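You operate a simulated robot arm through the tools that you are given. There is no shell and no other tool. Be economical: measure what you need, move in short steps, check, and stop when the job is done.

Carry out the task below with a simulated robot arm. There is one attempt and no reset: what you move stays moved.

JOB
Start a new core on the table winder and wind 5 metres.
Fine: core on the spindle, chuck shut, orange clip on the yellow catch; brake on again at the end. Set down upright: orange tape clip.

It is judged by the outcome, as a careful person would: the job done as asked, and still so three seconds after it is handed in. It fails if anything else is knocked over, pushed out of place, dropped, spilled or broken.

ROBOT AND FRAMES
A 6-joint arm with a two-finger parallel gripper, fixed in place. Base frame: the origin is at the foot of the arm, x ahead of it, y to its left, z up; the work surface is at about z = 0.8. Lengths are in m, angles in degrees, forces in N, time in s.
With the tool pointing down near the work surface it reaches from about 0.24 to 0.64 m from the base axis. Its first joint turns from -66.0 to 66.0 degrees. Payload 2.7 kg.
The tool frame sits at the grasp point between the pads (the TCP): z along the fingers, y along the line on which they close. The tips reach 0.023 m beyond it. The gripper opens to 0.094 m. The fingers are 0.038 m wide and 0.01 m thick; the gripper's body (0.054 by 0.096 m) begins 0.039 m behind the TCP.
Orientation is told as [roll, pitch, yaw] about the base's x, y, z axes, in that order, counted from this pose: with the fingers straight down and closing along the base's y, the tool's x points along the base's -x, its y along +y and its z along -z.

CONTROLS
- The arm moves only by the tool send_rows. Its arguments are lists of equal length, an entry for each row: "travel": the shift along the base's x, y, z in m, a list of three; "delta_rot": the turn, a rotation vector about the base's x, y, z in degrees, a list of three; "jaw": the finger opening in m, from 0 to 0.094. In form: {"travel": [[tx, ty, tz], ...], "delta_rot": [[ax, ay, az], ...], "jaw": [jaw, ...]}. A call has 1 to 8 rows; each row shifts and turns the commanded pose from where the row before left it. Rows are played at 5 a second. More than 0.05 m and 8.6 degrees between two rows, or a gripper value outside its range, and nothing of the call is played. A pose out of reach is approached as far as the arm can. The call stops where the force on the tool passes 80 N (or 10 N more than at its start, if that is more) or the arm is blocked; 0.2 s more then pass. The fingers move at their own pace (about 0.045 m/s each) and stop on an object; they squeeze with about 21 N. The grip force told is the motor's: it shows also when the fingers shut on nothing. Time passes only in rows, and 0.2 s behind the last, so rows that do not move let the fingers close. It gives the time, the measured TCP pose, the force on the tool (base axes), the opening and the grip force at its end, in the units of the frame above (readings bear some noise), with the torque about the TCP (base axes, N m) and any sound that the robot's microphone picked up, and new pictures: "pictures" is both (left out), scene, wrist or none.
- Cameras (640 x 400 px; columns grow to the right, rows downward): "scene" is fixed at [0.0595, -0.4199, 1.4028]; the picture's right is [0.90, -0.44, 0.00], its down [-0.26, -0.53, -0.81] and it looks along [0.36, 0.73, -0.58] (base axes); focal length 329 px, centre (320, 200). "wrist" rides on the gripper at [0.086, 0.016, -0.075] in the tool frame; the picture's right is [-0.18, 0.98, 0.00], its down [-0.58, -0.11, -0.81] and it looks along [-0.79, -0.15, 0.59] (tool axes); focal length 243 px, centre (320, 200). There is no depth. A picture from a camera that has moved, and an enlarged one, comes with that camera's place and axes in the base frame and with its lens.
- zoom(camera, box): a new picture of the part [left, top, right, bottom] of that camera's present view, enlarged. It takes no simulated time.
- close_job(): hands the job in; it is judged then, once.

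Work in short steps. Places have to be worked out from the pictures, the camera data and where the tool is seen: move nearer, look again, correct. Check each grasp and each placing, and mend what went wrong. You have 120 turns and 200 pictures in all, those below and enlarged ones among them. Open the gripper and draw the arm clear of the work before you hand the job in, unless the task says otherwise; then end with one line.

The tools are called as a command line: name --argument value ..., lists and objects as JSON in quotes. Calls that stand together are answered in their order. send_rows: Moves the arm, as the interface text tells. Its arguments: {"type":"object","properties":{"travel":{"type":"array"},"delta_rot":{"type":"array"},"jaw":{"type":"array"},"pictures":{"type":"string","enum":["both","scene","wrist","none"]}},"required":["travel","delta_rot","jaw"]} The other tools are called the same way: zoom (camera, box) takes an enlarged picture of a part of a camera's view; close_job () hands the job in.

At the start:

```text
t: 0.0
eef_pos: [0.4114, 0.1229, 1.1572]
ee_rot: [0.0, 0.0, 0.1]
wrist_force: [-0.5, -0.5, 0.9]
moment: [-0.03, 0.03, 0.0]
width: 0.0941
grasp_force: 0.1
```

scene: 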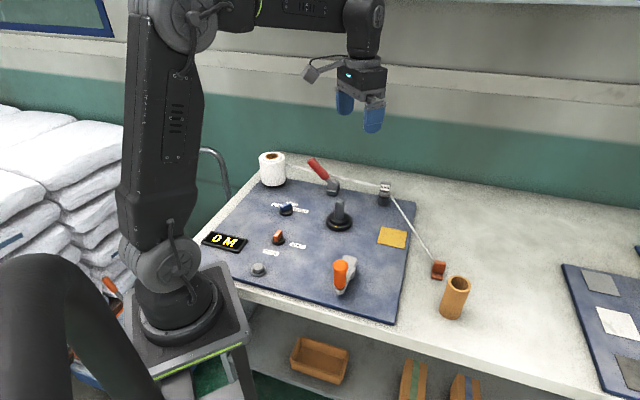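
wrist: 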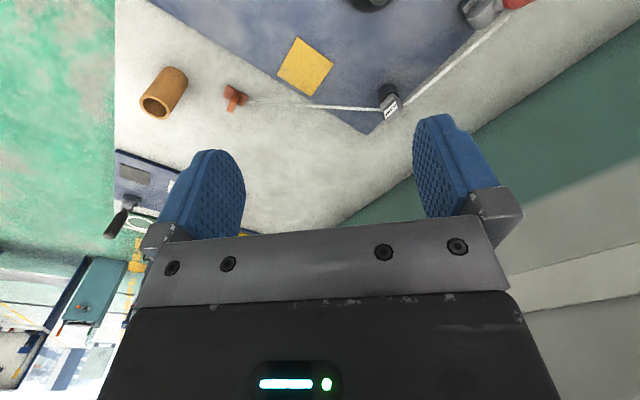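

I begin by enlarging the winder board in the scene view to identify the parts.

zoom --camera "scene" --box '[190, 140, 350, 240]'

zoom --camera "scene" --box '[320, 170, 480, 330]'

zoom --camera "scene" --box '[190, 200, 370, 310]'

```text
4.00 times, centred on (270, 190) of scene
camera zoom: at [0.0595, -0.4199, 1.4028], right [0.9, -0.44, 0.0], down [-0.26, -0.53, -0.81], along [0.36, 0.73, -0.58], focal length 1317 px, centre (520, 240)
```

zoom: 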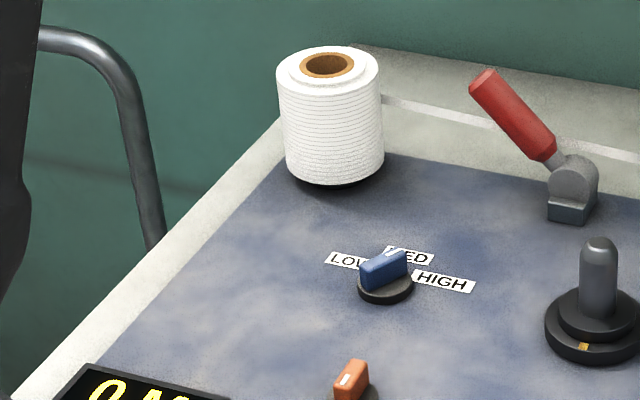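

```text
2.50 times, centred on (400, 250) of scene
camera zoom: at [0.0595, -0.4199, 1.4028], right [0.9, -0.44, 0.0], down [-0.26, -0.53, -0.81], along [0.36, 0.73, -0.58], focal length 823 px, centre (120, 75)
```

zoom: 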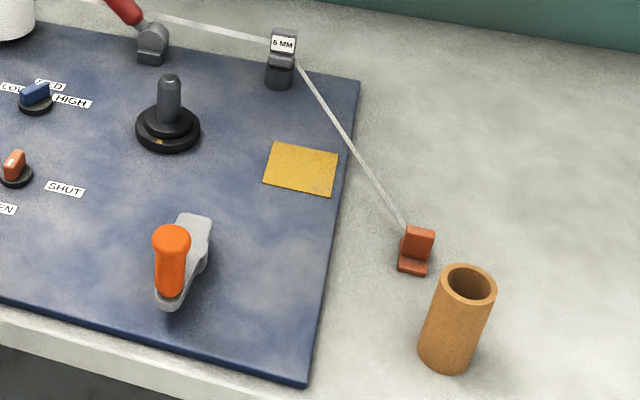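

```text
3.56 times, centred on (280, 255) of scene
camera zoom: at [0.0595, -0.4199, 1.4028], right [0.9, -0.44, 0.0], down [-0.26, -0.53, -0.81], along [0.36, 0.73, -0.58], focal length 1171 px, centre (462, 4)
```

zoom: 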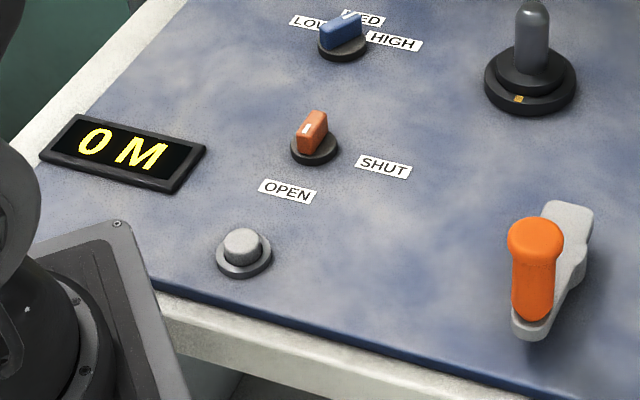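

The parts show: supply roll, red brake lever, guide, spindle, chuck knob, tension knob, button, crank, clip, core. I look closer at the yellow pieces and the board on the right.

zoom --camera "scene" --box '[315, 190, 415, 250]'

zoom --camera "scene" --box '[540, 230, 640, 400]'

zoom --camera "wrist" --box '[40, 140, 200, 340]'

zoom --camera "wrist" --box '[200, 0, 540, 160]'

```text
6.40 times, centred on (365, 220) of scene
camera zoom: at [0.0595, -0.4199, 1.4028], right [0.9, -0.44, 0.0], down [-0.26, -0.53, -0.81], along [0.36, 0.73, -0.58], focal length 2108 px, centre (32, 72)
```

zoom: 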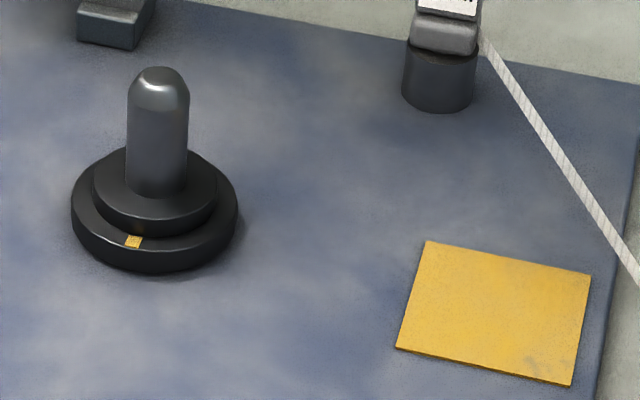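

```text
2.35 times, centred on (590, 315) of scene
camera zoom: at [0.0595, -0.4199, 1.4028], right [0.9, -0.44, 0.0], down [-0.26, -0.53, -0.81], along [0.36, 0.73, -0.58], focal length 775 px, centre (-315, -71)
```

zoom: 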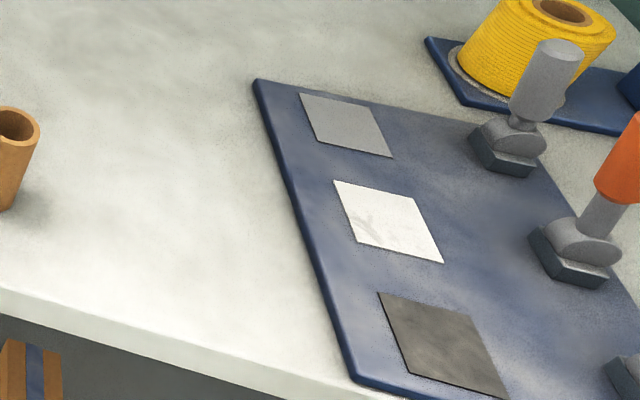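

```text
2.00 times, centred on (120, 240) of wrist
camera zoom: at [0.324, 0.1394, 1.2308], right [0.18, 0.98, 0.0], down [0.58, -0.11, 0.81], along [0.79, -0.15, -0.59], focal length 485 px, centre (720, 120)
```

zoom: 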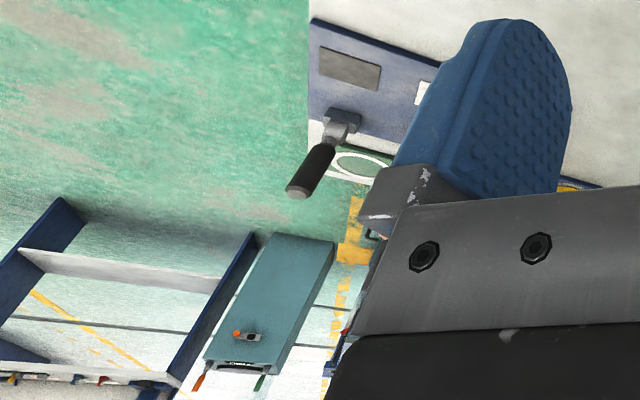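

```text
1.88 times, centred on (370, 80) of wrist
camera zoom: at [0.324, 0.1394, 1.2308], right [0.18, 0.98, 0.0], down [0.58, -0.11, 0.81], along [0.79, -0.15, -0.59], focal length 457 px, centre (226, 426)
```

zoom: 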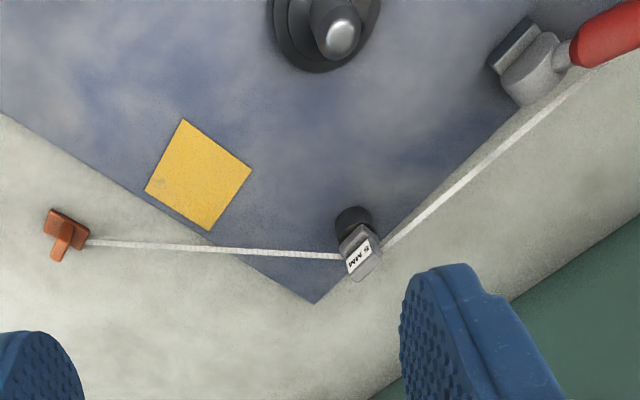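

I turn the tool 90° and move back so the wrist camera looks over the board from the front.

send_rows --travel '[[-0.01, -0.02, 0], [-0.01, -0.02, 0], [-0.01, -0.02, 0], [-0.01, -0.02, 0], [-0.01, -0.02, 0], [-0.01, -0.02, 0], [-0.01, -0.02, 0], [-0.01, -0.02, 0]]' --delta_rot '[[0, 0, 8.5], [0, 0, 8.5], [0, 0, 8.5], [0, 0, 8.5], [0, 0, 8.5], [0, 0, 8.5], [0, 0, 8.5], [0, 0, 8.5]]' --jaw '[0.094, 0.094, 0.094, 0.094, 0.094, 0.094, 0.094, 0.094]' --pictures "none"

send_rows --travel '[[0, -0.0, -0.03], [0, 0, -0.03], [0, 0, -0.03]]' --delta_rot '[[0, 0, 8], [0, 0, 7], [0, 0, 7]]' --jaw '[0.094, 0.094, 0.094]'

```text
t: 1.8
eef_pos: [0.3303, -0.0374, 1.157]
ee_rot: [0.1, 0.0, 68.1]
wrist_force: [0.2, -0.8, 0.0]
moment: [0.04, -0.01, -0.01]
width: 0.094
grasp_force: 0.1
```

```text
t: 2.6
eef_pos: [0.3314, -0.0365, 1.066]
ee_rot: [0.0, 0.0, 90.1]
wrist_force: [0.2, -0.2, 0.5]
moment: [0.0, 0.01, 0.0]
width: 0.0938
grasp_force: 0.0
camera wrist: at [0.3152, -0.1236, 1.1397], right [-0.98, 0.18, 0.0], down [0.11, 0.58, 0.81], along [0.15, 0.79, -0.59], focal length 243 px, centre (320, 200)
```

scene: 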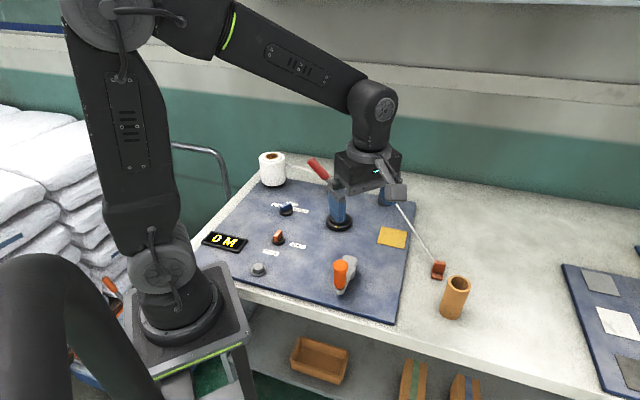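
wrist: 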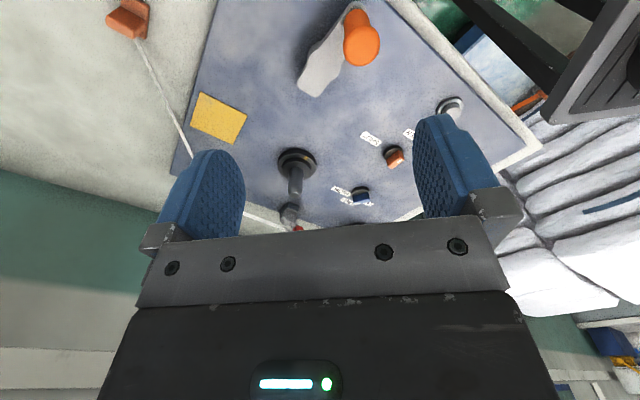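

The wrist camera now sees the board between the fingers; I enlarge the regions of interest.

zoom --camera "wrist" --box '[230, 0, 430, 125]'

zoom --camera "wrist" --box '[240, 110, 420, 225]'

```text
3.20 times, centred on (330, 62) of wrist
camera zoom: at [0.3152, -0.1236, 1.1397], right [-0.98, 0.18, 0.0], down [0.11, 0.58, 0.81], along [0.15, 0.79, -0.59], focal length 776 px, centre (288, 640)
```

zoom: 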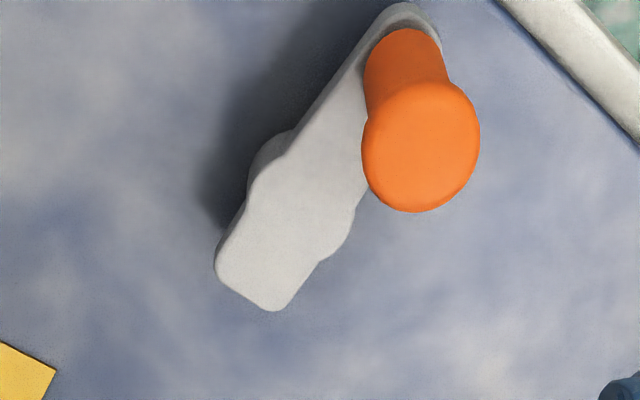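

```text
3.48 times, centred on (330, 168) of wrist
camera zoom: at [0.3152, -0.1236, 1.1397], right [-0.98, 0.18, 0.0], down [0.11, 0.58, 0.81], along [0.15, 0.79, -0.59], focal length 844 px, centre (285, 313)
```

zoom: 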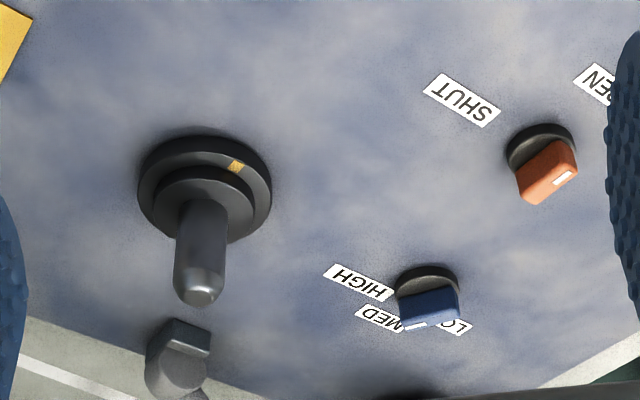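

The chuck knob already points to OPEN, the counter is 0. First the core: I judge it at about (0.505, -0.153), top about z=0.88. I move above it.

send_rows --travel '[[0.0347, -0.0233, -0.02], [0.0347, -0.0233, -0.02], [0.0347, -0.0233, -0.02], [0.0347, -0.0233, -0.02], [0.0347, -0.0233, -0.026]]' --delta_rot '[[0, 0, 0], [0, 0, 0], [0, 0, 0], [0, 0, 0], [0, 0, 0]]' --jaw '[0.094, 0.094, 0.094, 0.094, 0.094]'

```text
t: 3.8
eef_pos: [0.5044, -0.1543, 0.9611]
ee_rot: [0.1, 0.0, 90.0]
wrist_force: [0.0, -0.2, 0.3]
moment: [-0.02, 0.01, -0.02]
width: 0.0942
grasp_force: 0.0
camera wrist: at [0.4888, -0.2402, 1.0342], right [-0.98, 0.18, 0.0], down [0.11, 0.58, 0.81], along [0.15, 0.79, -0.59], focal length 243 px, centre (320, 200)
```

scene: 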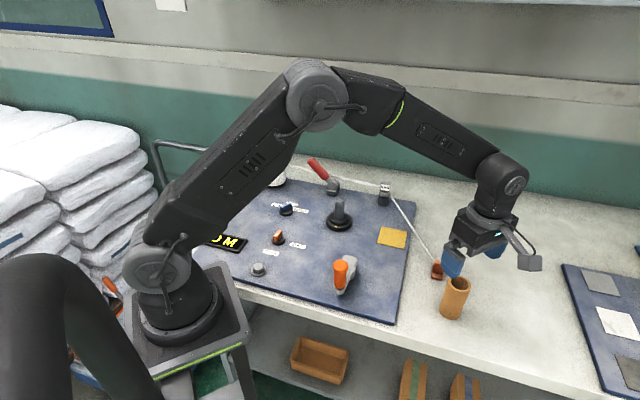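
wrist: 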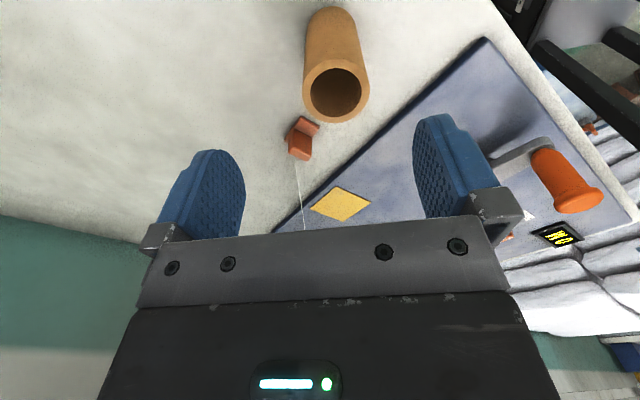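

The core's axis lies at about (0.495, -0.157); I shift and descend over it.

send_rows --travel '[[-0.0095, -0.003, 0], [0, 0, -0.03], [0, 0, -0.03]]' --delta_rot '[[0, 0, 0], [0, 0, 0], [0, 0, 0]]' --jaw '[0.094, 0.094, 0.094]'

```text
t: 4.6
eef_pos: [0.4948, -0.1562, 0.9006]
ee_rot: [0.0, 0.1, 90.1]
wrist_force: [-0.1, -0.4, 0.3]
moment: [-0.01, -0.03, 0.01]
width: 0.094
grasp_force: 0.1
camera wrist: at [0.4784, -0.242, 0.9749], right [-0.98, 0.18, 0.0], down [0.11, 0.58, 0.81], along [0.15, 0.79, -0.59], focal length 243 px, centre (320, 200)
```

scene: 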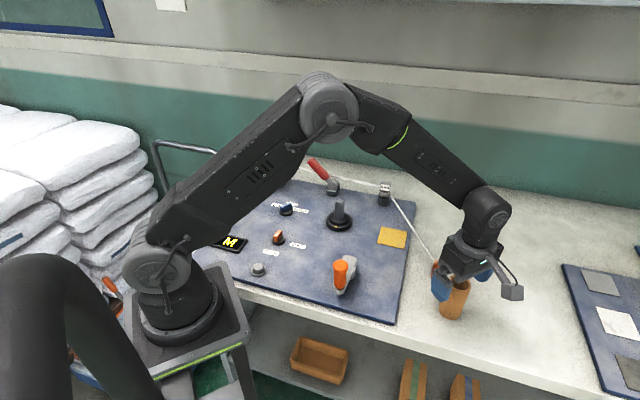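
wrist: 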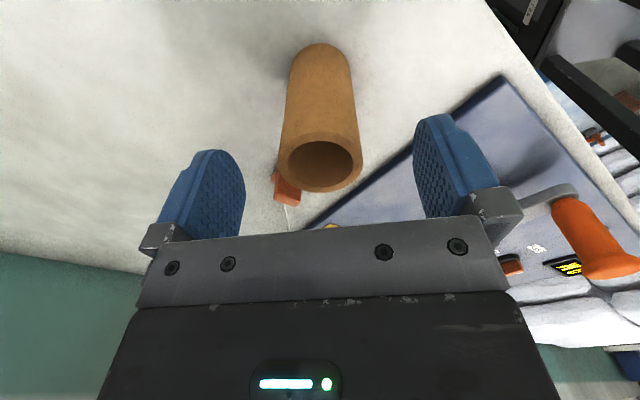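

Triangulated: the core's top at z≈0.891, axis (0.495, -0.158). I lower to grip its upper part and close.

send_rows --travel '[[0, -0.002, -0.03], [0, 0, 0], [0, 0, 0], [0, 0, 0], [0, 0, 0]]' --delta_rot '[[0, 0, 0], [0, 0, 0], [0, 0, 0], [0, 0, 0], [0, 0, 0]]' --jaw '[0.094, 0.06, 0.03, 0.03, 0.03]'

```text
t: 5.8
eef_pos: [0.4963, -0.1588, 0.8715]
ee_rot: [0.1, 0.0, 90.1]
wrist_force: [0.8, 0.1, 0.0]
moment: [-0.01, -0.02, -0.02]
width: 0.0411
grasp_force: 20.9
camera wrist: at [0.4786, -0.2449, 0.945], right [-0.98, 0.18, 0.0], down [0.11, 0.58, 0.81], along [0.15, 0.79, -0.59], focal length 243 px, centre (320, 200)
```

scene: 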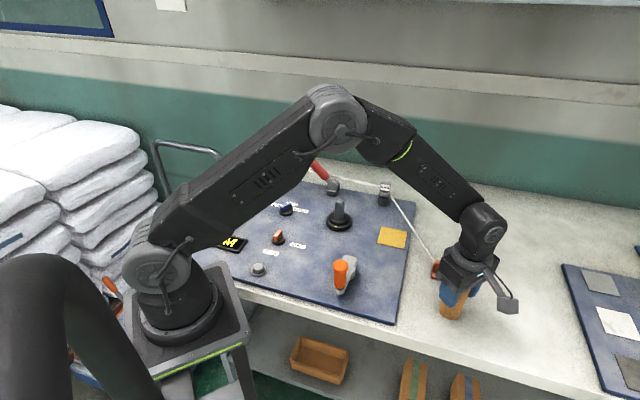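
wrist: 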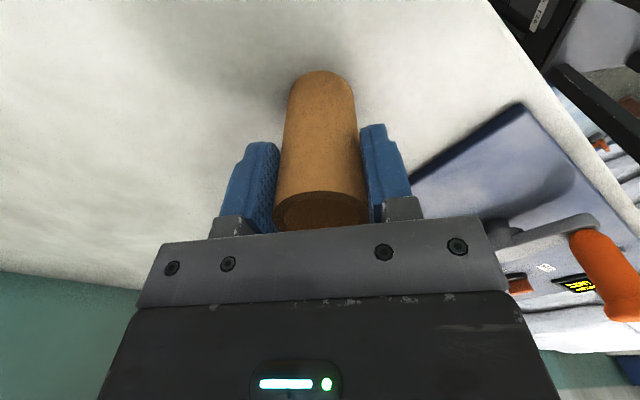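

The core is held (0.041 m). I lift it and carry it toward the spindle, judged at about (0.419, 0.192), tip z≈0.89.

send_rows --travel '[[0, 0, 0.045], [0, 0, 0.045], [0, 0, 0.045], [0, 0, 0.045]]' --delta_rot '[[0, 0, 0], [0, 0, 0], [0, 0, 0], [0, 0, 0]]' --jaw '[0.03, 0.03, 0.03, 0.03]' --pictures "none"

send_rows --travel '[[-0.01, 0.044, 0], [-0.01, 0.044, 0], [-0.01, 0.044, 0], [-0.01, 0.044, 0], [-0.01, 0.044, 0], [-0.01, 0.04, 0], [-0.009, 0.03, 0]]' --delta_rot '[[0, 0, 0], [0, 0, 0], [0, 0, 0], [0, 0, 0], [0, 0, 0], [0, 0, 0], [0, 0, 0]]' --jaw '[0.03, 0.03, 0.03, 0.03, 0.03, 0.03, 0.03]'

```text
t: 6.8
eef_pos: [0.4941, -0.159, 1.0529]
ee_rot: [0.2, 0.0, 90.1]
wrist_force: [-0.3, 0.5, -0.1]
moment: [0.02, -0.05, 0.0]
width: 0.0407
grasp_force: 20.6
```

```text
t: 8.4
eef_pos: [0.4261, 0.1304, 1.0516]
ee_rot: [0.1, 0.0, 90.0]
wrist_force: [0.4, -0.5, -1.1]
moment: [0.0, 0.01, 0.01]
width: 0.0412
grasp_force: 20.8
camera wrist: at [0.4092, 0.045, 1.1248], right [-0.98, 0.18, 0.0], down [0.11, 0.58, 0.81], along [0.15, 0.79, -0.59], focal length 243 px, centre (320, 200)
```

scene: 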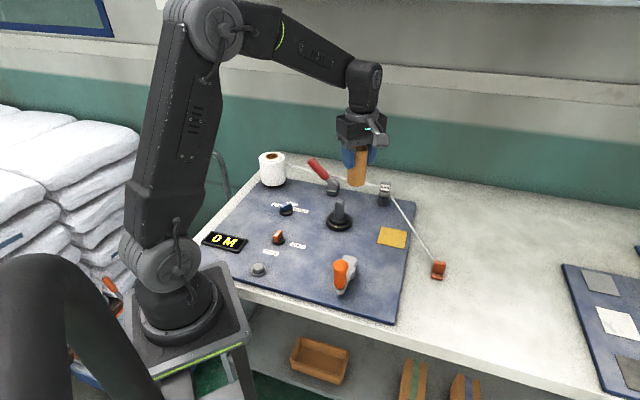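
wrist: 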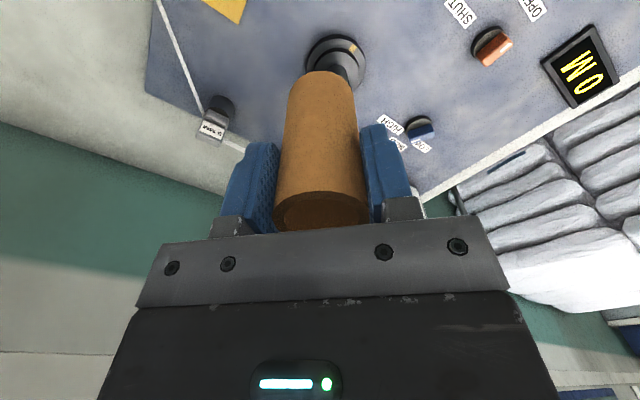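

The core hangs on the tool axis. I go over the spindle and lower until the core is just above its tip, then check.

send_rows --travel '[[-0.004, 0.03, 0], [-0.004, 0.029, 0], [0, 0, -0.03], [0, 0, -0.035]]' --delta_rot '[[0, 0, 0], [0, 0, 0], [0, 0, 0], [0, 0, 0]]' --jaw '[0.03, 0.03, 0.03, 0.03]'

zoom --camera "scene" --box '[290, 130, 390, 250]'

zoom --camera "wrist" --box '[240, 0, 420, 130]'

```text
t: 9.4
eef_pos: [0.4186, 0.1905, 0.9855]
ee_rot: [0.1, 0.1, 90.1]
wrist_force: [0.6, -0.7, 0.1]
moment: [0.03, 0.0, 0.02]
width: 0.0413
grasp_force: 20.5
camera wrist: at [0.4021, 0.1047, 1.0592], right [-0.98, 0.18, 0.0], down [0.11, 0.58, 0.81], along [0.15, 0.79, -0.59], focal length 243 px, centre (320, 200)
```

scene: 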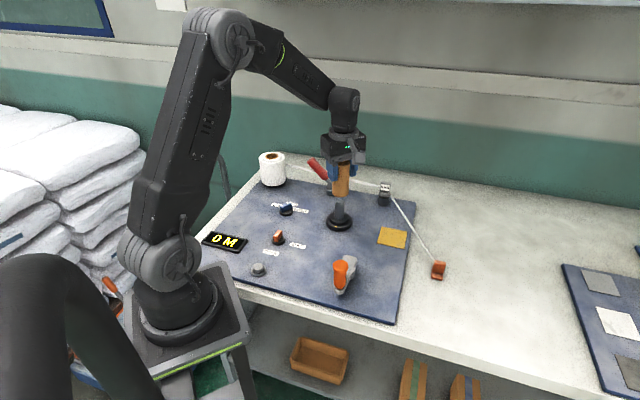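
wrist: 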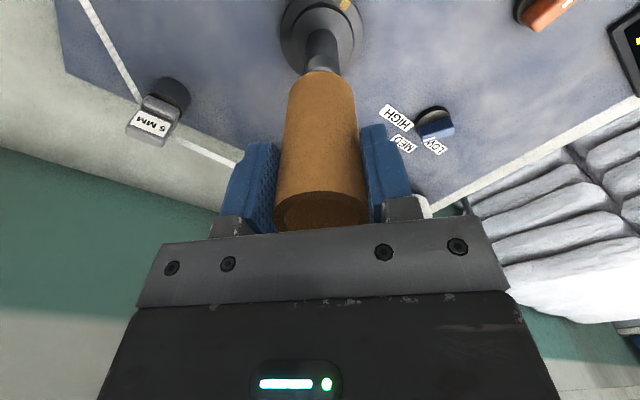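

```text
3.33 times, centred on (340, 190) of scene
camera zoom: at [0.0595, -0.4199, 1.4028], right [0.9, -0.44, 0.0], down [-0.26, -0.53, -0.81], along [0.36, 0.73, -0.58], focal length 1098 px, centre (253, 233)
```

zoom: 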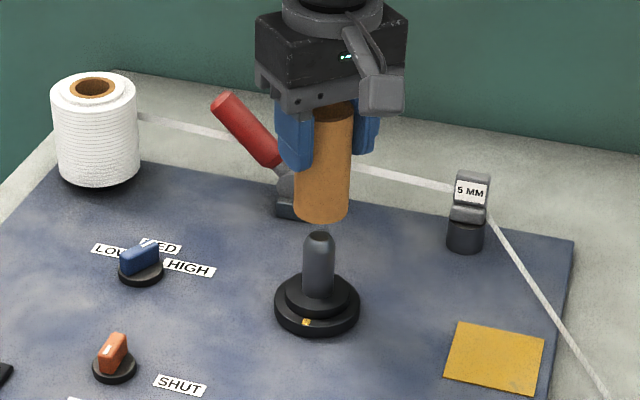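

```text
3.08 times, centred on (330, 65) of wrist
camera zoom: at [0.4021, 0.1047, 1.0592], right [-0.98, 0.18, 0.0], down [0.11, 0.58, 0.81], along [0.15, 0.79, -0.59], focal length 746 px, centre (289, 615)
```

zoom: 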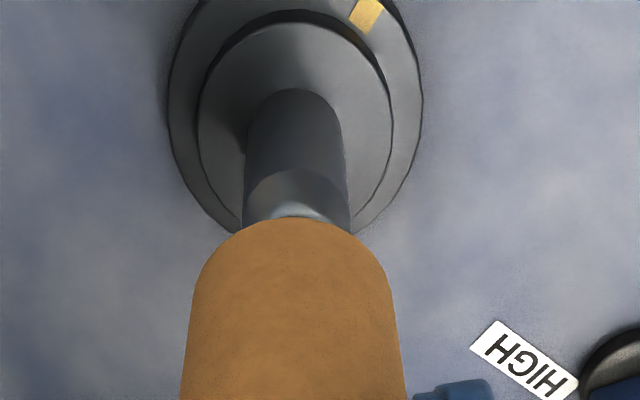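

Alignment looks right in both views. I lower slowly over the tip and watch the force.

send_rows --travel '[[0, 0, -0.015], [0, 0, -0.01], [0, 0, -0.01], [0, 0, -0.01]]' --delta_rot '[[0, 0, 0], [0, 0, 0], [0, 0, 0], [0, 0, 0]]' --jaw '[0.03, 0.03, 0.03, 0.03]' --pictures "scene"

zoom --camera "scene" --box '[290, 150, 390, 250]'

```text
t: 10.4
eef_pos: [0.4183, 0.1909, 0.9414]
ee_rot: [0.1, 0.0, 90.0]
wrist_force: [-0.8, -0.2, -0.2]
moment: [-0.03, 0.03, -0.02]
width: 0.041
grasp_force: 20.5
```

scene: 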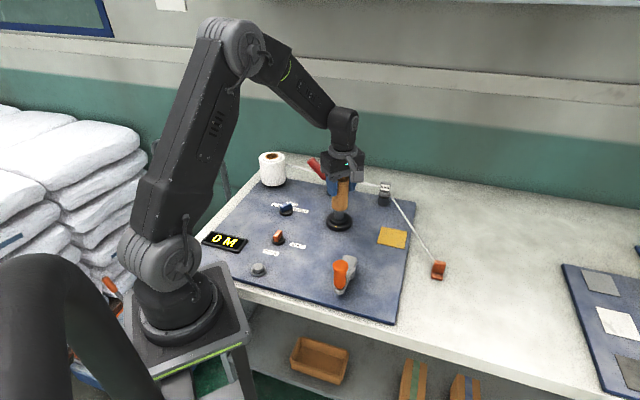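

```text
4.00 times, centred on (340, 200) of scene
camera zoom: at [0.0595, -0.4199, 1.4028], right [0.9, -0.44, 0.0], down [-0.26, -0.53, -0.81], along [0.36, 0.73, -0.58], focal length 1317 px, centre (240, 200)
```

zoom: 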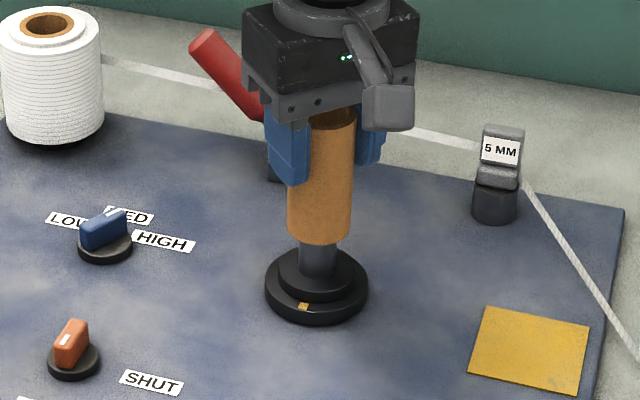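

The core has slid over the spindle with no side force. I keep lowering toward the flange.

send_rows --travel '[[0, 0, -0.012], [0, 0, -0.012], [0, 0, -0.008], [0, 0, -0.005], [0, 0, -0.004]]' --delta_rot '[[0, 0, 0], [0, 0, 0], [0, 0, 0], [0, 0, 0], [0, 0, 0]]' --jaw '[0.03, 0.03, 0.03, 0.03, 0.03]' --pictures "none"

zoom --camera "scene" --box '[290, 150, 390, 250]'

```text
t: 11.6
eef_pos: [0.4196, 0.1907, 0.9012]
ee_rot: [-0.3, -0.2, 90.1]
wrist_force: [-0.4, -0.2, 22.2]
moment: [0.06, 0.39, 0.04]
width: 0.0415
grasp_force: 21.3
```

```text
4.00 times, centred on (340, 200) of scene
camera zoom: at [0.0592, -0.42, 1.4027], right [0.9, -0.44, 0.0], down [-0.26, -0.52, -0.81], along [0.36, 0.73, -0.58], focal length 1317 px, centre (240, 200)
```

zoom: 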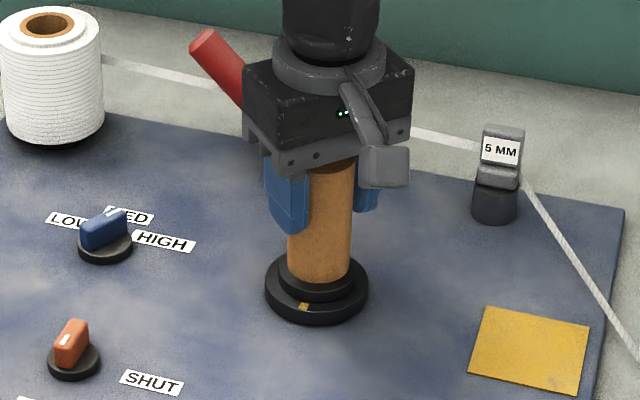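

22 N up: the core is seated on the flange. I open and rise clear.

send_rows --travel '[[0, 0, 0.002], [0, 0, 0], [0, 0, 0], [0, 0, 0.03], [0, 0, 0.04], [0, 0, 0.04]]' --delta_rot '[[0, 0, 0], [0, 0, 0], [0, 0, 0], [0, 0, 0], [0, 0, 0], [0, 0, 0]]' --jaw '[0.042, 0.065, 0.075, 0.075, 0.075, 0.075]'

zoom --camera "scene" --box '[230, 130, 390, 250]'

```text
t: 13.0
eef_pos: [0.4186, 0.1904, 1.0131]
ee_rot: [0.1, 0.0, 90.1]
wrist_force: [0.2, -0.1, 0.5]
moment: [0.01, -0.01, 0.02]
width: 0.075
grasp_force: 0.1
camera wrist: at [0.4013, 0.1044, 1.0864], right [-0.98, 0.18, 0.0], down [0.11, 0.58, 0.81], along [0.15, 0.79, -0.59], focal length 243 px, centre (320, 200)
```

scene: 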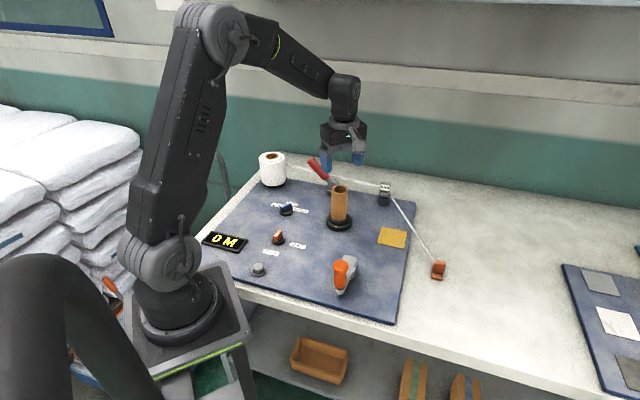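
wrist: 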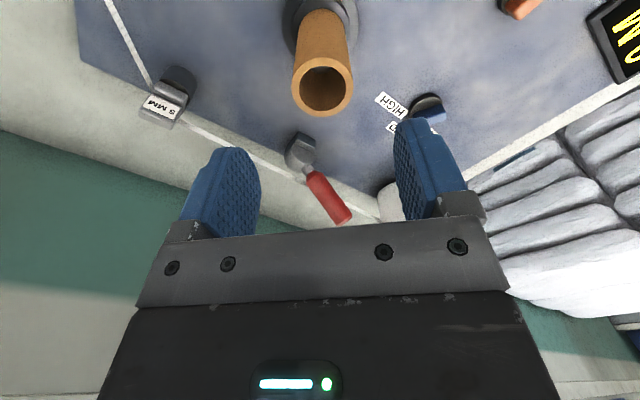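

```text
3.33 times, centred on (310, 190) of scene
camera zoom: at [0.0595, -0.4199, 1.4028], right [0.9, -0.44, 0.0], down [-0.26, -0.53, -0.81], along [0.36, 0.73, -0.58], focal length 1098 px, centre (353, 233)
```

zoom: 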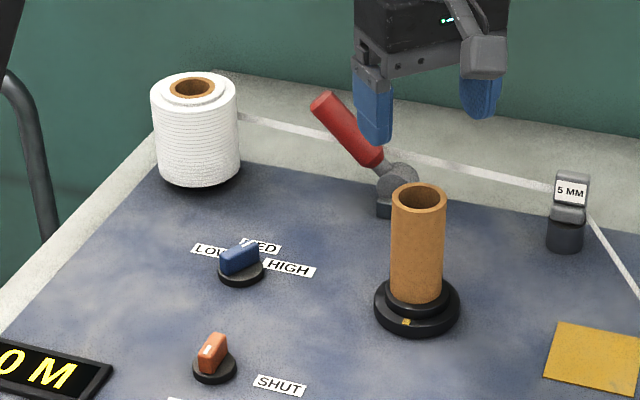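

The core stands on the spindle. Next the chuck knob, near (0.245, 0.21), pointing to OPEN; I move above it with the fingers across the blade (yaw 45).

send_rows --travel '[[-0.029, 0.0033, 0], [-0.029, 0.0033, 0], [-0.029, 0.0033, 0], [-0.029, 0.0033, -0.02], [-0.029, 0.0033, -0.02], [-0.029, 0.0033, -0.02]]' --delta_rot '[[0, 0, -7.5], [0, 0, -7.5], [0, 0, -7.5], [0, 0, -7.5], [0, 0, -7.5], [0, 0, -7.5]]' --jaw '[0.075, 0.075, 0.075, 0.06, 0.06, 0.06]'

zoom --camera "wrist" --box '[240, 30, 400, 130]'

```text
t: 14.4
eef_pos: [0.243, 0.2097, 0.9511]
ee_rot: [0.0, 0.0, 45.1]
wrist_force: [-0.1, 0.2, -0.3]
moment: [-0.02, -0.01, -0.04]
width: 0.06
grasp_force: 0.0
camera wrist: at [0.1694, 0.1607, 1.0257], right [-0.56, 0.83, 0.0], down [0.49, 0.33, 0.81], along [0.67, 0.46, -0.59], focal length 243 px, centre (320, 200)
```

scene: 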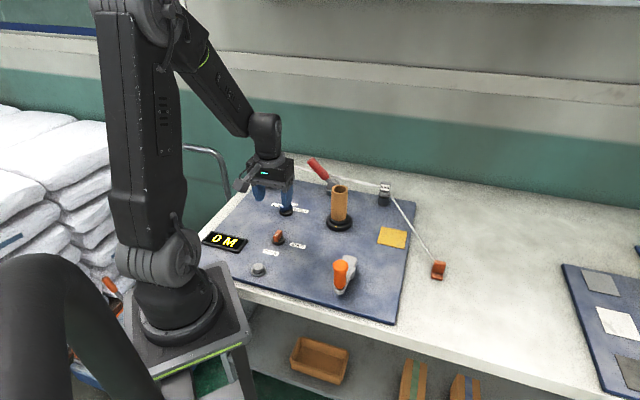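
wrist: 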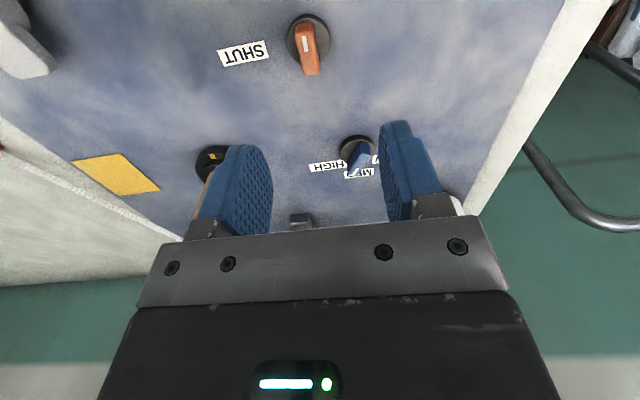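

```text
4.00 times, centred on (320, 80) of wrist
camera zoom: at [0.1694, 0.1607, 1.0257], right [-0.56, 0.83, 0.0], down [0.49, 0.33, 0.81], along [0.67, 0.46, -0.59], focal length 970 px, centre (320, 680)
```

zoom: 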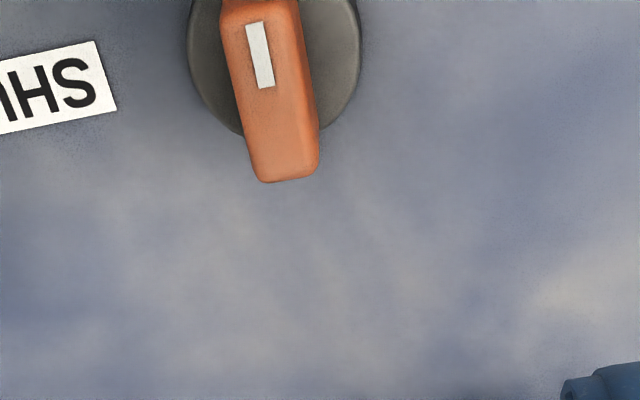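

Knob axis judged at (0.238, 0.198), blade at about -140°. I shift, turn 4° and lower with jaws at 0.05 around the blade.

send_rows --travel '[[-0.005, -0.0115, 0], [0, 0, -0.03], [0, 0, -0.03]]' --delta_rot '[[0, 0, -4], [0, 0, 0], [0, 0, 0]]' --jaw '[0.05, 0.05, 0.05]'

zoom --camera "wrist" --box '[240, 50, 400, 150]'

zoom --camera "scene" --box '[230, 180, 330, 280]'

```text
t: 15.2
eef_pos: [0.2391, 0.1986, 0.8923]
ee_rot: [0.1, 0.0, 41.0]
wrist_force: [0.8, -0.1, 0.3]
moment: [0.01, 0.0, -0.02]
width: 0.0497
grasp_force: 0.0
camera wrist: at [0.162, 0.1542, 0.9657], right [-0.51, 0.86, 0.0], down [0.51, 0.3, 0.81], along [0.7, 0.41, -0.59], focal length 243 px, centre (320, 200)
```

scene: 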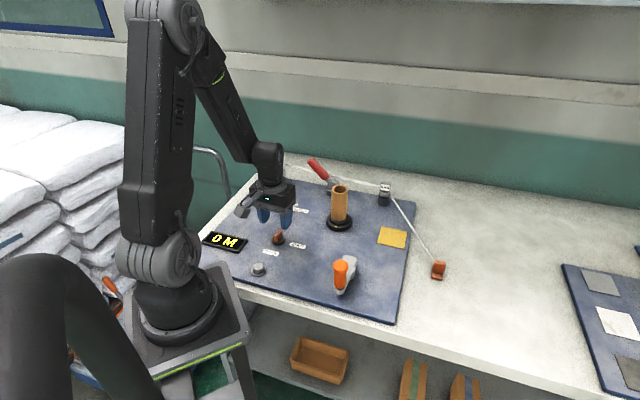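
wrist: 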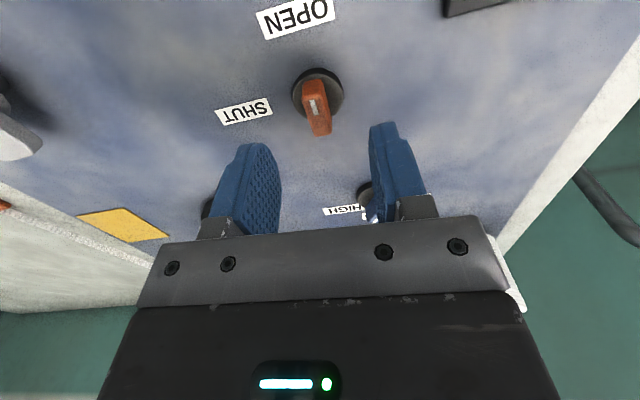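

```text
4.00 times, centred on (320, 100) of wrist
camera zoom: at [0.162, 0.1542, 0.9657], right [-0.51, 0.86, 0.0], down [0.51, 0.3, 0.81], along [0.7, 0.41, -0.59], focal length 970 px, centre (320, 600)
```

zoom: 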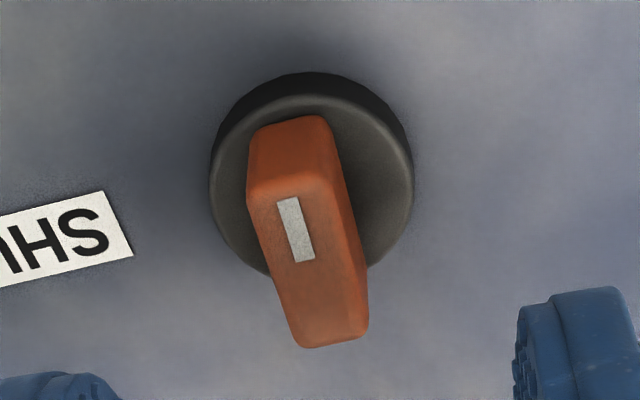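

```text
4.00 times, centred on (280, 230) of scene
camera zoom: at [0.0595, -0.4199, 1.4028], right [0.9, -0.44, 0.0], down [-0.26, -0.53, -0.81], along [0.36, 0.73, -0.58], focal length 1317 px, centre (480, 80)
```

zoom: 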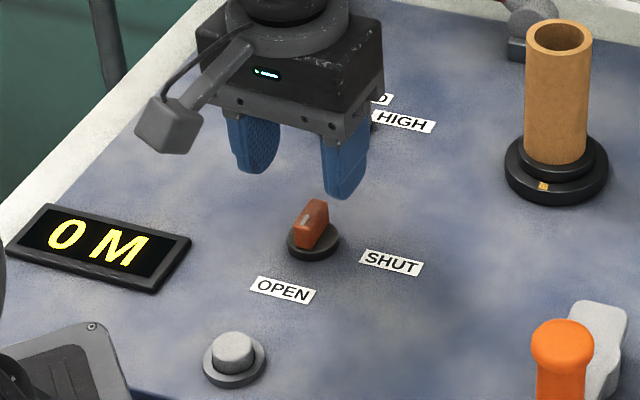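

The blade is actually at about -134°, so I turn back 5° and lower around it, then close.

send_rows --travel '[[-0.002, -0.001, -0.02], [0, 0, -0.015], [0, 0, -0.012], [0, 0, 0], [0, 0, 0], [0, 0, 0]]' --delta_rot '[[0, 0, 5], [0, 0, 0], [0, 0, 0], [0, 0, 0], [0, 0, 0], [0, 0, 0]]' --jaw '[0.05, 0.05, 0.05, 0.02, 0.005, 0.005]'

zoom --camera "scene" --box '[230, 180, 330, 280]'

```text
t: 16.6
eef_pos: [0.237, 0.1973, 0.8453]
ee_rot: [0.1, -0.1, 46.0]
wrist_force: [18.9, -13.5, -5.2]
moment: [0.04, -0.44, -0.11]
width: 0.0153
grasp_force: 11.1
camera wrist: at [0.1655, 0.1464, 0.919], right [-0.58, 0.82, 0.0], down [0.48, 0.34, 0.81], along [0.66, 0.47, -0.59], focal length 243 px, centre (320, 200)
```

scene: 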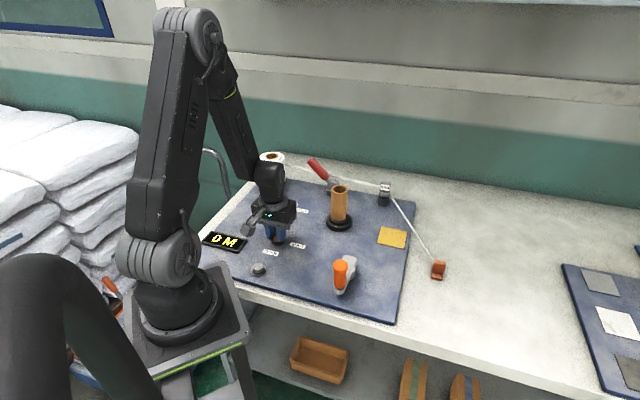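
wrist: 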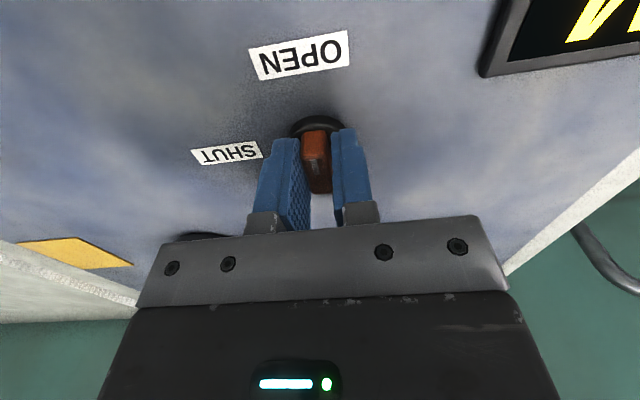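

```text
4.00 times, centred on (280, 230) of scene
camera zoom: at [0.06, -0.4202, 1.4027], right [0.9, -0.44, 0.0], down [-0.26, -0.52, -0.81], along [0.36, 0.73, -0.58], focal length 1317 px, centre (480, 80)
```

zoom: 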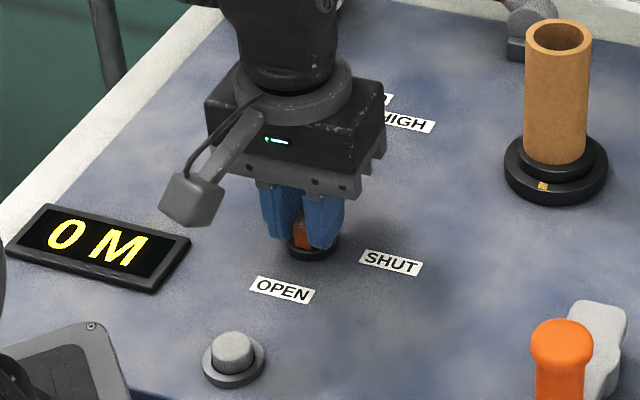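

The grip is slightly off-centre (side force 19, -13 N), so I ease the tool toward (+x, -y).

send_rows --travel '[[0.0015, -0.0012, 0], [0, 0, 0]]' --delta_rot '[[0, 0, 0], [0, 0, 0]]' --jaw '[0.005, 0.005]' --pictures "none"

```text
t: 17.2
eef_pos: [0.2391, 0.1961, 0.8441]
ee_rot: [0.1, 0.0, 46.1]
wrist_force: [11.3, -11.2, -0.2]
moment: [0.05, -0.55, -0.08]
width: 0.0129
grasp_force: 33.5
```

send_rows --travel '[[0.001, -0.001, 0], [0.001, -0.001, 0], [0, 0, 0]]' --delta_rot '[[0, 0, 0], [0, 0, 0], [0, 0, 0]]' --jaw '[0.005, 0.005, 0.005]' --pictures "none"

```text
t: 18.0
eef_pos: [0.2391, 0.196, 0.8448]
ee_rot: [0.1, 0.0, 46.2]
wrist_force: [-42.1, 32.3, 11.9]
moment: [0.56, 0.22, 0.08]
width: 0.0128
grasp_force: 44.4
```

Overshot; knob centre is at (0.239, 0.196). I go back 1.6 mm, then turn toward SHUT (+z) step by step.

send_rows --travel '[[-0.0016, 0.0016, 0], [0, 0, 0], [0, 0, 0], [0, 0, 0], [0, 0, 0], [0, 0, 0]]' --delta_rot '[[0, 0, 0], [0, 0, 8], [0, 0, 8], [0, 0, 8], [0, 0, 8], [0, 0, 8]]' --jaw '[0.005, 0.005, 0.005, 0.005, 0.005, 0.005]'

```text
t: 19.4
eef_pos: [0.2405, 0.1948, 0.8447]
ee_rot: [0.2, 0.0, 85.9]
wrist_force: [14.9, -9.2, 0.0]
moment: [-0.32, -0.36, -1.33]
width: 0.0287
grasp_force: 45.2
camera wrist: at [0.2173, 0.1102, 0.9186], right [-0.97, 0.25, 0.0], down [0.15, 0.57, 0.81], along [0.2, 0.78, -0.59], focal length 243 px, centre (320, 200)
```

scene: 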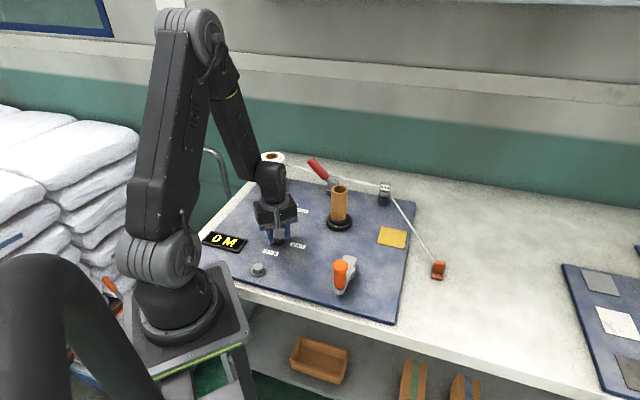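
wrist: 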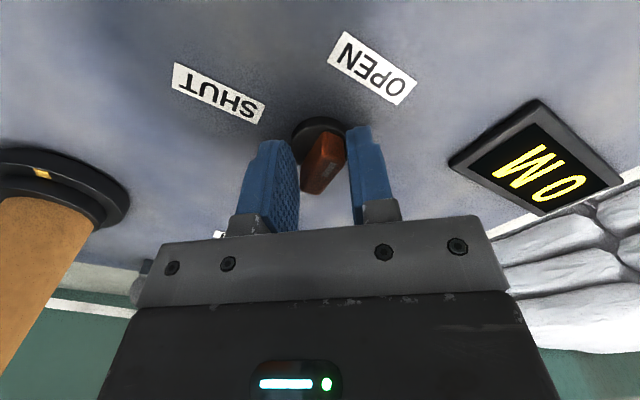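

The blade pried the jaws open rather than turning fully; I look closely at the knob.

zoom --camera "wrist" --box '[270, 100, 370, 210]'

zoom --camera "scene" --box '[240, 200, 320, 260]'

```text
3.64 times, centred on (320, 155) of wrist
camera zoom: at [0.2173, 0.1102, 0.9186], right [-0.97, 0.25, 0.0], down [0.15, 0.57, 0.81], along [0.2, 0.78, -0.59], focal length 882 px, centre (320, 364)
```

zoom: 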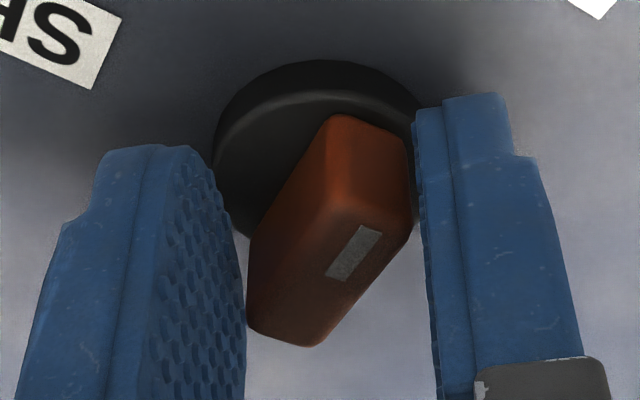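

```text
6.67 times, centred on (280, 230) of scene
camera zoom: at [0.0598, -0.4201, 1.4027], right [0.9, -0.44, 0.0], down [-0.26, -0.52, -0.81], along [0.36, 0.73, -0.58], focal length 2196 px, centre (587, 0)
```

zoom: 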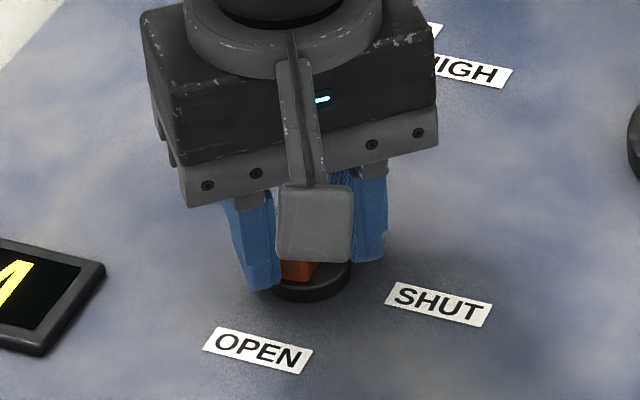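

The knob has not moved; the jaws were pried to a diagonal. I turn back to relieve it and re-seat the grip.

send_rows --travel '[[0, 0, 0], [0, 0, 0], [0, 0, 0], [0, 0, 0], [0, 0, 0], [0, 0, 0]]' --delta_rot '[[0, 0, -8], [0, 0, -8], [0, 0, -8], [0, 0, -8], [0, 0, -8], [0, 0, 0]]' --jaw '[0.005, 0.005, 0.005, 0.005, 0.005, 0.005]' --pictures "none"

send_rows --travel '[[0, 0, 0], [0, 0, 0]]' --delta_rot '[[0, 0, 5], [0, 0, 0]]' --jaw '[0.005, 0.005]' --pictures "none"

send_rows --travel '[[0, 0, 0], [0, 0, 0], [0, 0, 0]]' --delta_rot '[[0, 0, -5], [0, 0, -5], [0, 0, 0]]' --jaw '[0.005, 0.005, 0.005]' --pictures "none"

```text
t: 20.8
eef_pos: [0.2381, 0.1961, 0.8456]
ee_rot: [0.1, 0.1, 46.1]
wrist_force: [-1.9, 3.6, 12.4]
moment: [-0.47, 0.18, 0.0]
width: 0.0132
grasp_force: 45.3
```

```text
t: 21.4
eef_pos: [0.2381, 0.196, 0.8458]
ee_rot: [0.1, 0.0, 50.8]
wrist_force: [-4.9, 3.4, 9.5]
moment: [-0.03, -0.03, -1.58]
width: 0.0141
grasp_force: 45.0
```

```text
t: 22.2
eef_pos: [0.2379, 0.1958, 0.8454]
ee_rot: [0.1, 0.1, 41.1]
wrist_force: [-15.7, 5.6, 5.5]
moment: [0.38, -0.6, 0.12]
width: 0.0129
grasp_force: 44.4
```

Turning + meets 1.6 N m, but − gave almost none. I test a little further in − and look.

send_rows --travel '[[0, 0, 0], [0, 0, 0], [0, 0, 0]]' --delta_rot '[[0, 0, -5], [0, 0, -5], [0, 0, 0]]' --jaw '[0.005, 0.005, 0.005]' --pictures "wrist"

zoom --camera "wrist" --box '[270, 100, 370, 210]'

```text
t: 23.0
eef_pos: [0.2377, 0.195, 0.8453]
ee_rot: [-0.1, 0.1, 31.1]
wrist_force: [-27.3, 17.7, -12.9]
moment: [0.5, -0.47, 0.12]
width: 0.0132
grasp_force: 45.3
camera wrist: at [0.1549, 0.1662, 0.9189], right [-0.35, 0.94, 0.0], down [0.56, 0.21, 0.81], along [0.75, 0.28, -0.59], focal length 243 px, centre (320, 200)
```

wrist: 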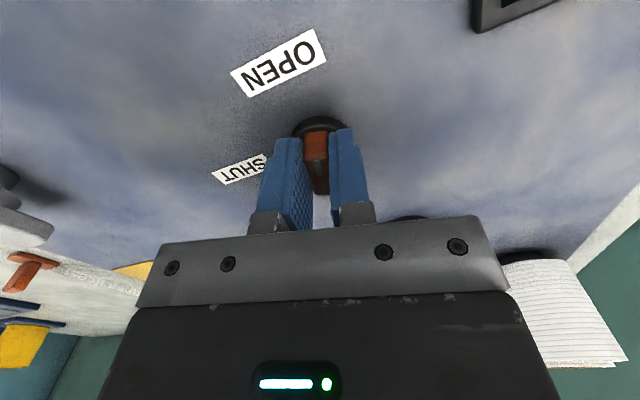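

```text
3.64 times, centred on (320, 155) of wrist
camera zoom: at [0.1549, 0.1662, 0.9189], right [-0.35, 0.94, 0.0], down [0.56, 0.21, 0.81], along [0.75, 0.28, -0.59], focal length 882 px, centre (320, 364)
```

zoom: 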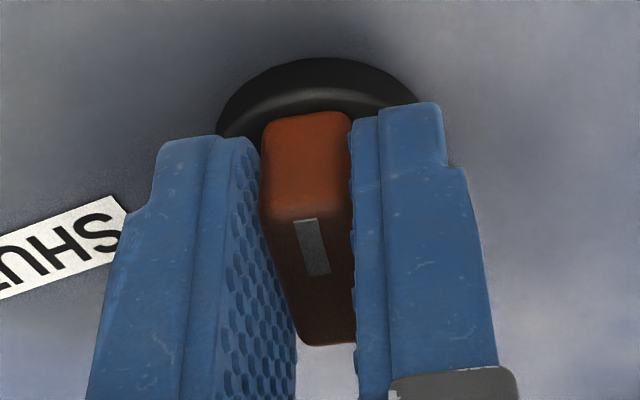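

The knob turned freely with me in the − direction. I continue to find where it stops or clicks.

send_rows --travel '[[0, 0, 0], [0, 0, 0], [0, 0, 0], [0, 0, 0]]' --delta_rot '[[0, 0, -7], [0, 0, -7], [0, 0, -7], [0, 0, 0]]' --jaw '[0.005, 0.005, 0.005, 0.005]' --pictures "wrist"

zoom --camera "wrist" --box '[270, 100, 370, 210]'

```text
t: 24.0
eef_pos: [0.2373, 0.1983, 0.8453]
ee_rot: [0.0, 0.0, 10.0]
wrist_force: [-36.9, 28.6, -10.3]
moment: [0.05, 1.21, 0.12]
width: 0.0129
grasp_force: 45.3
camera wrist: at [0.1489, 0.1986, 0.9189], right [0.01, 1.0, 0.0], down [0.59, 0.0, 0.81], along [0.81, -0.01, -0.59], focal length 243 px, centre (320, 200)
```

wrist: 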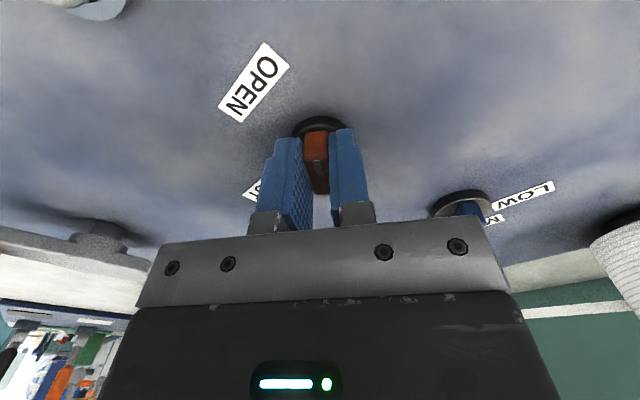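

```text
3.64 times, centred on (320, 155) of wrist
camera zoom: at [0.1489, 0.1986, 0.9189], right [0.01, 1.0, 0.0], down [0.59, 0.0, 0.81], along [0.81, -0.01, -0.59], focal length 882 px, centre (320, 364)
```

zoom: 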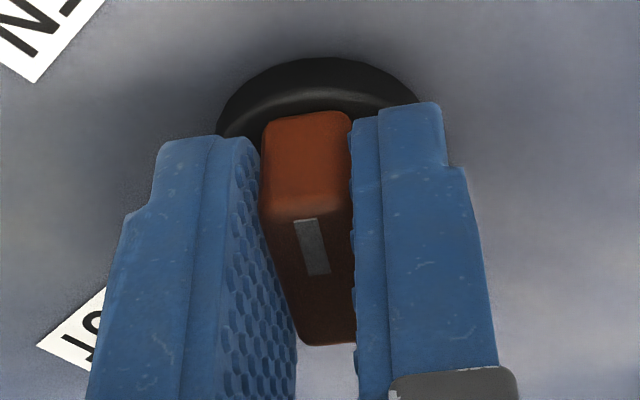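

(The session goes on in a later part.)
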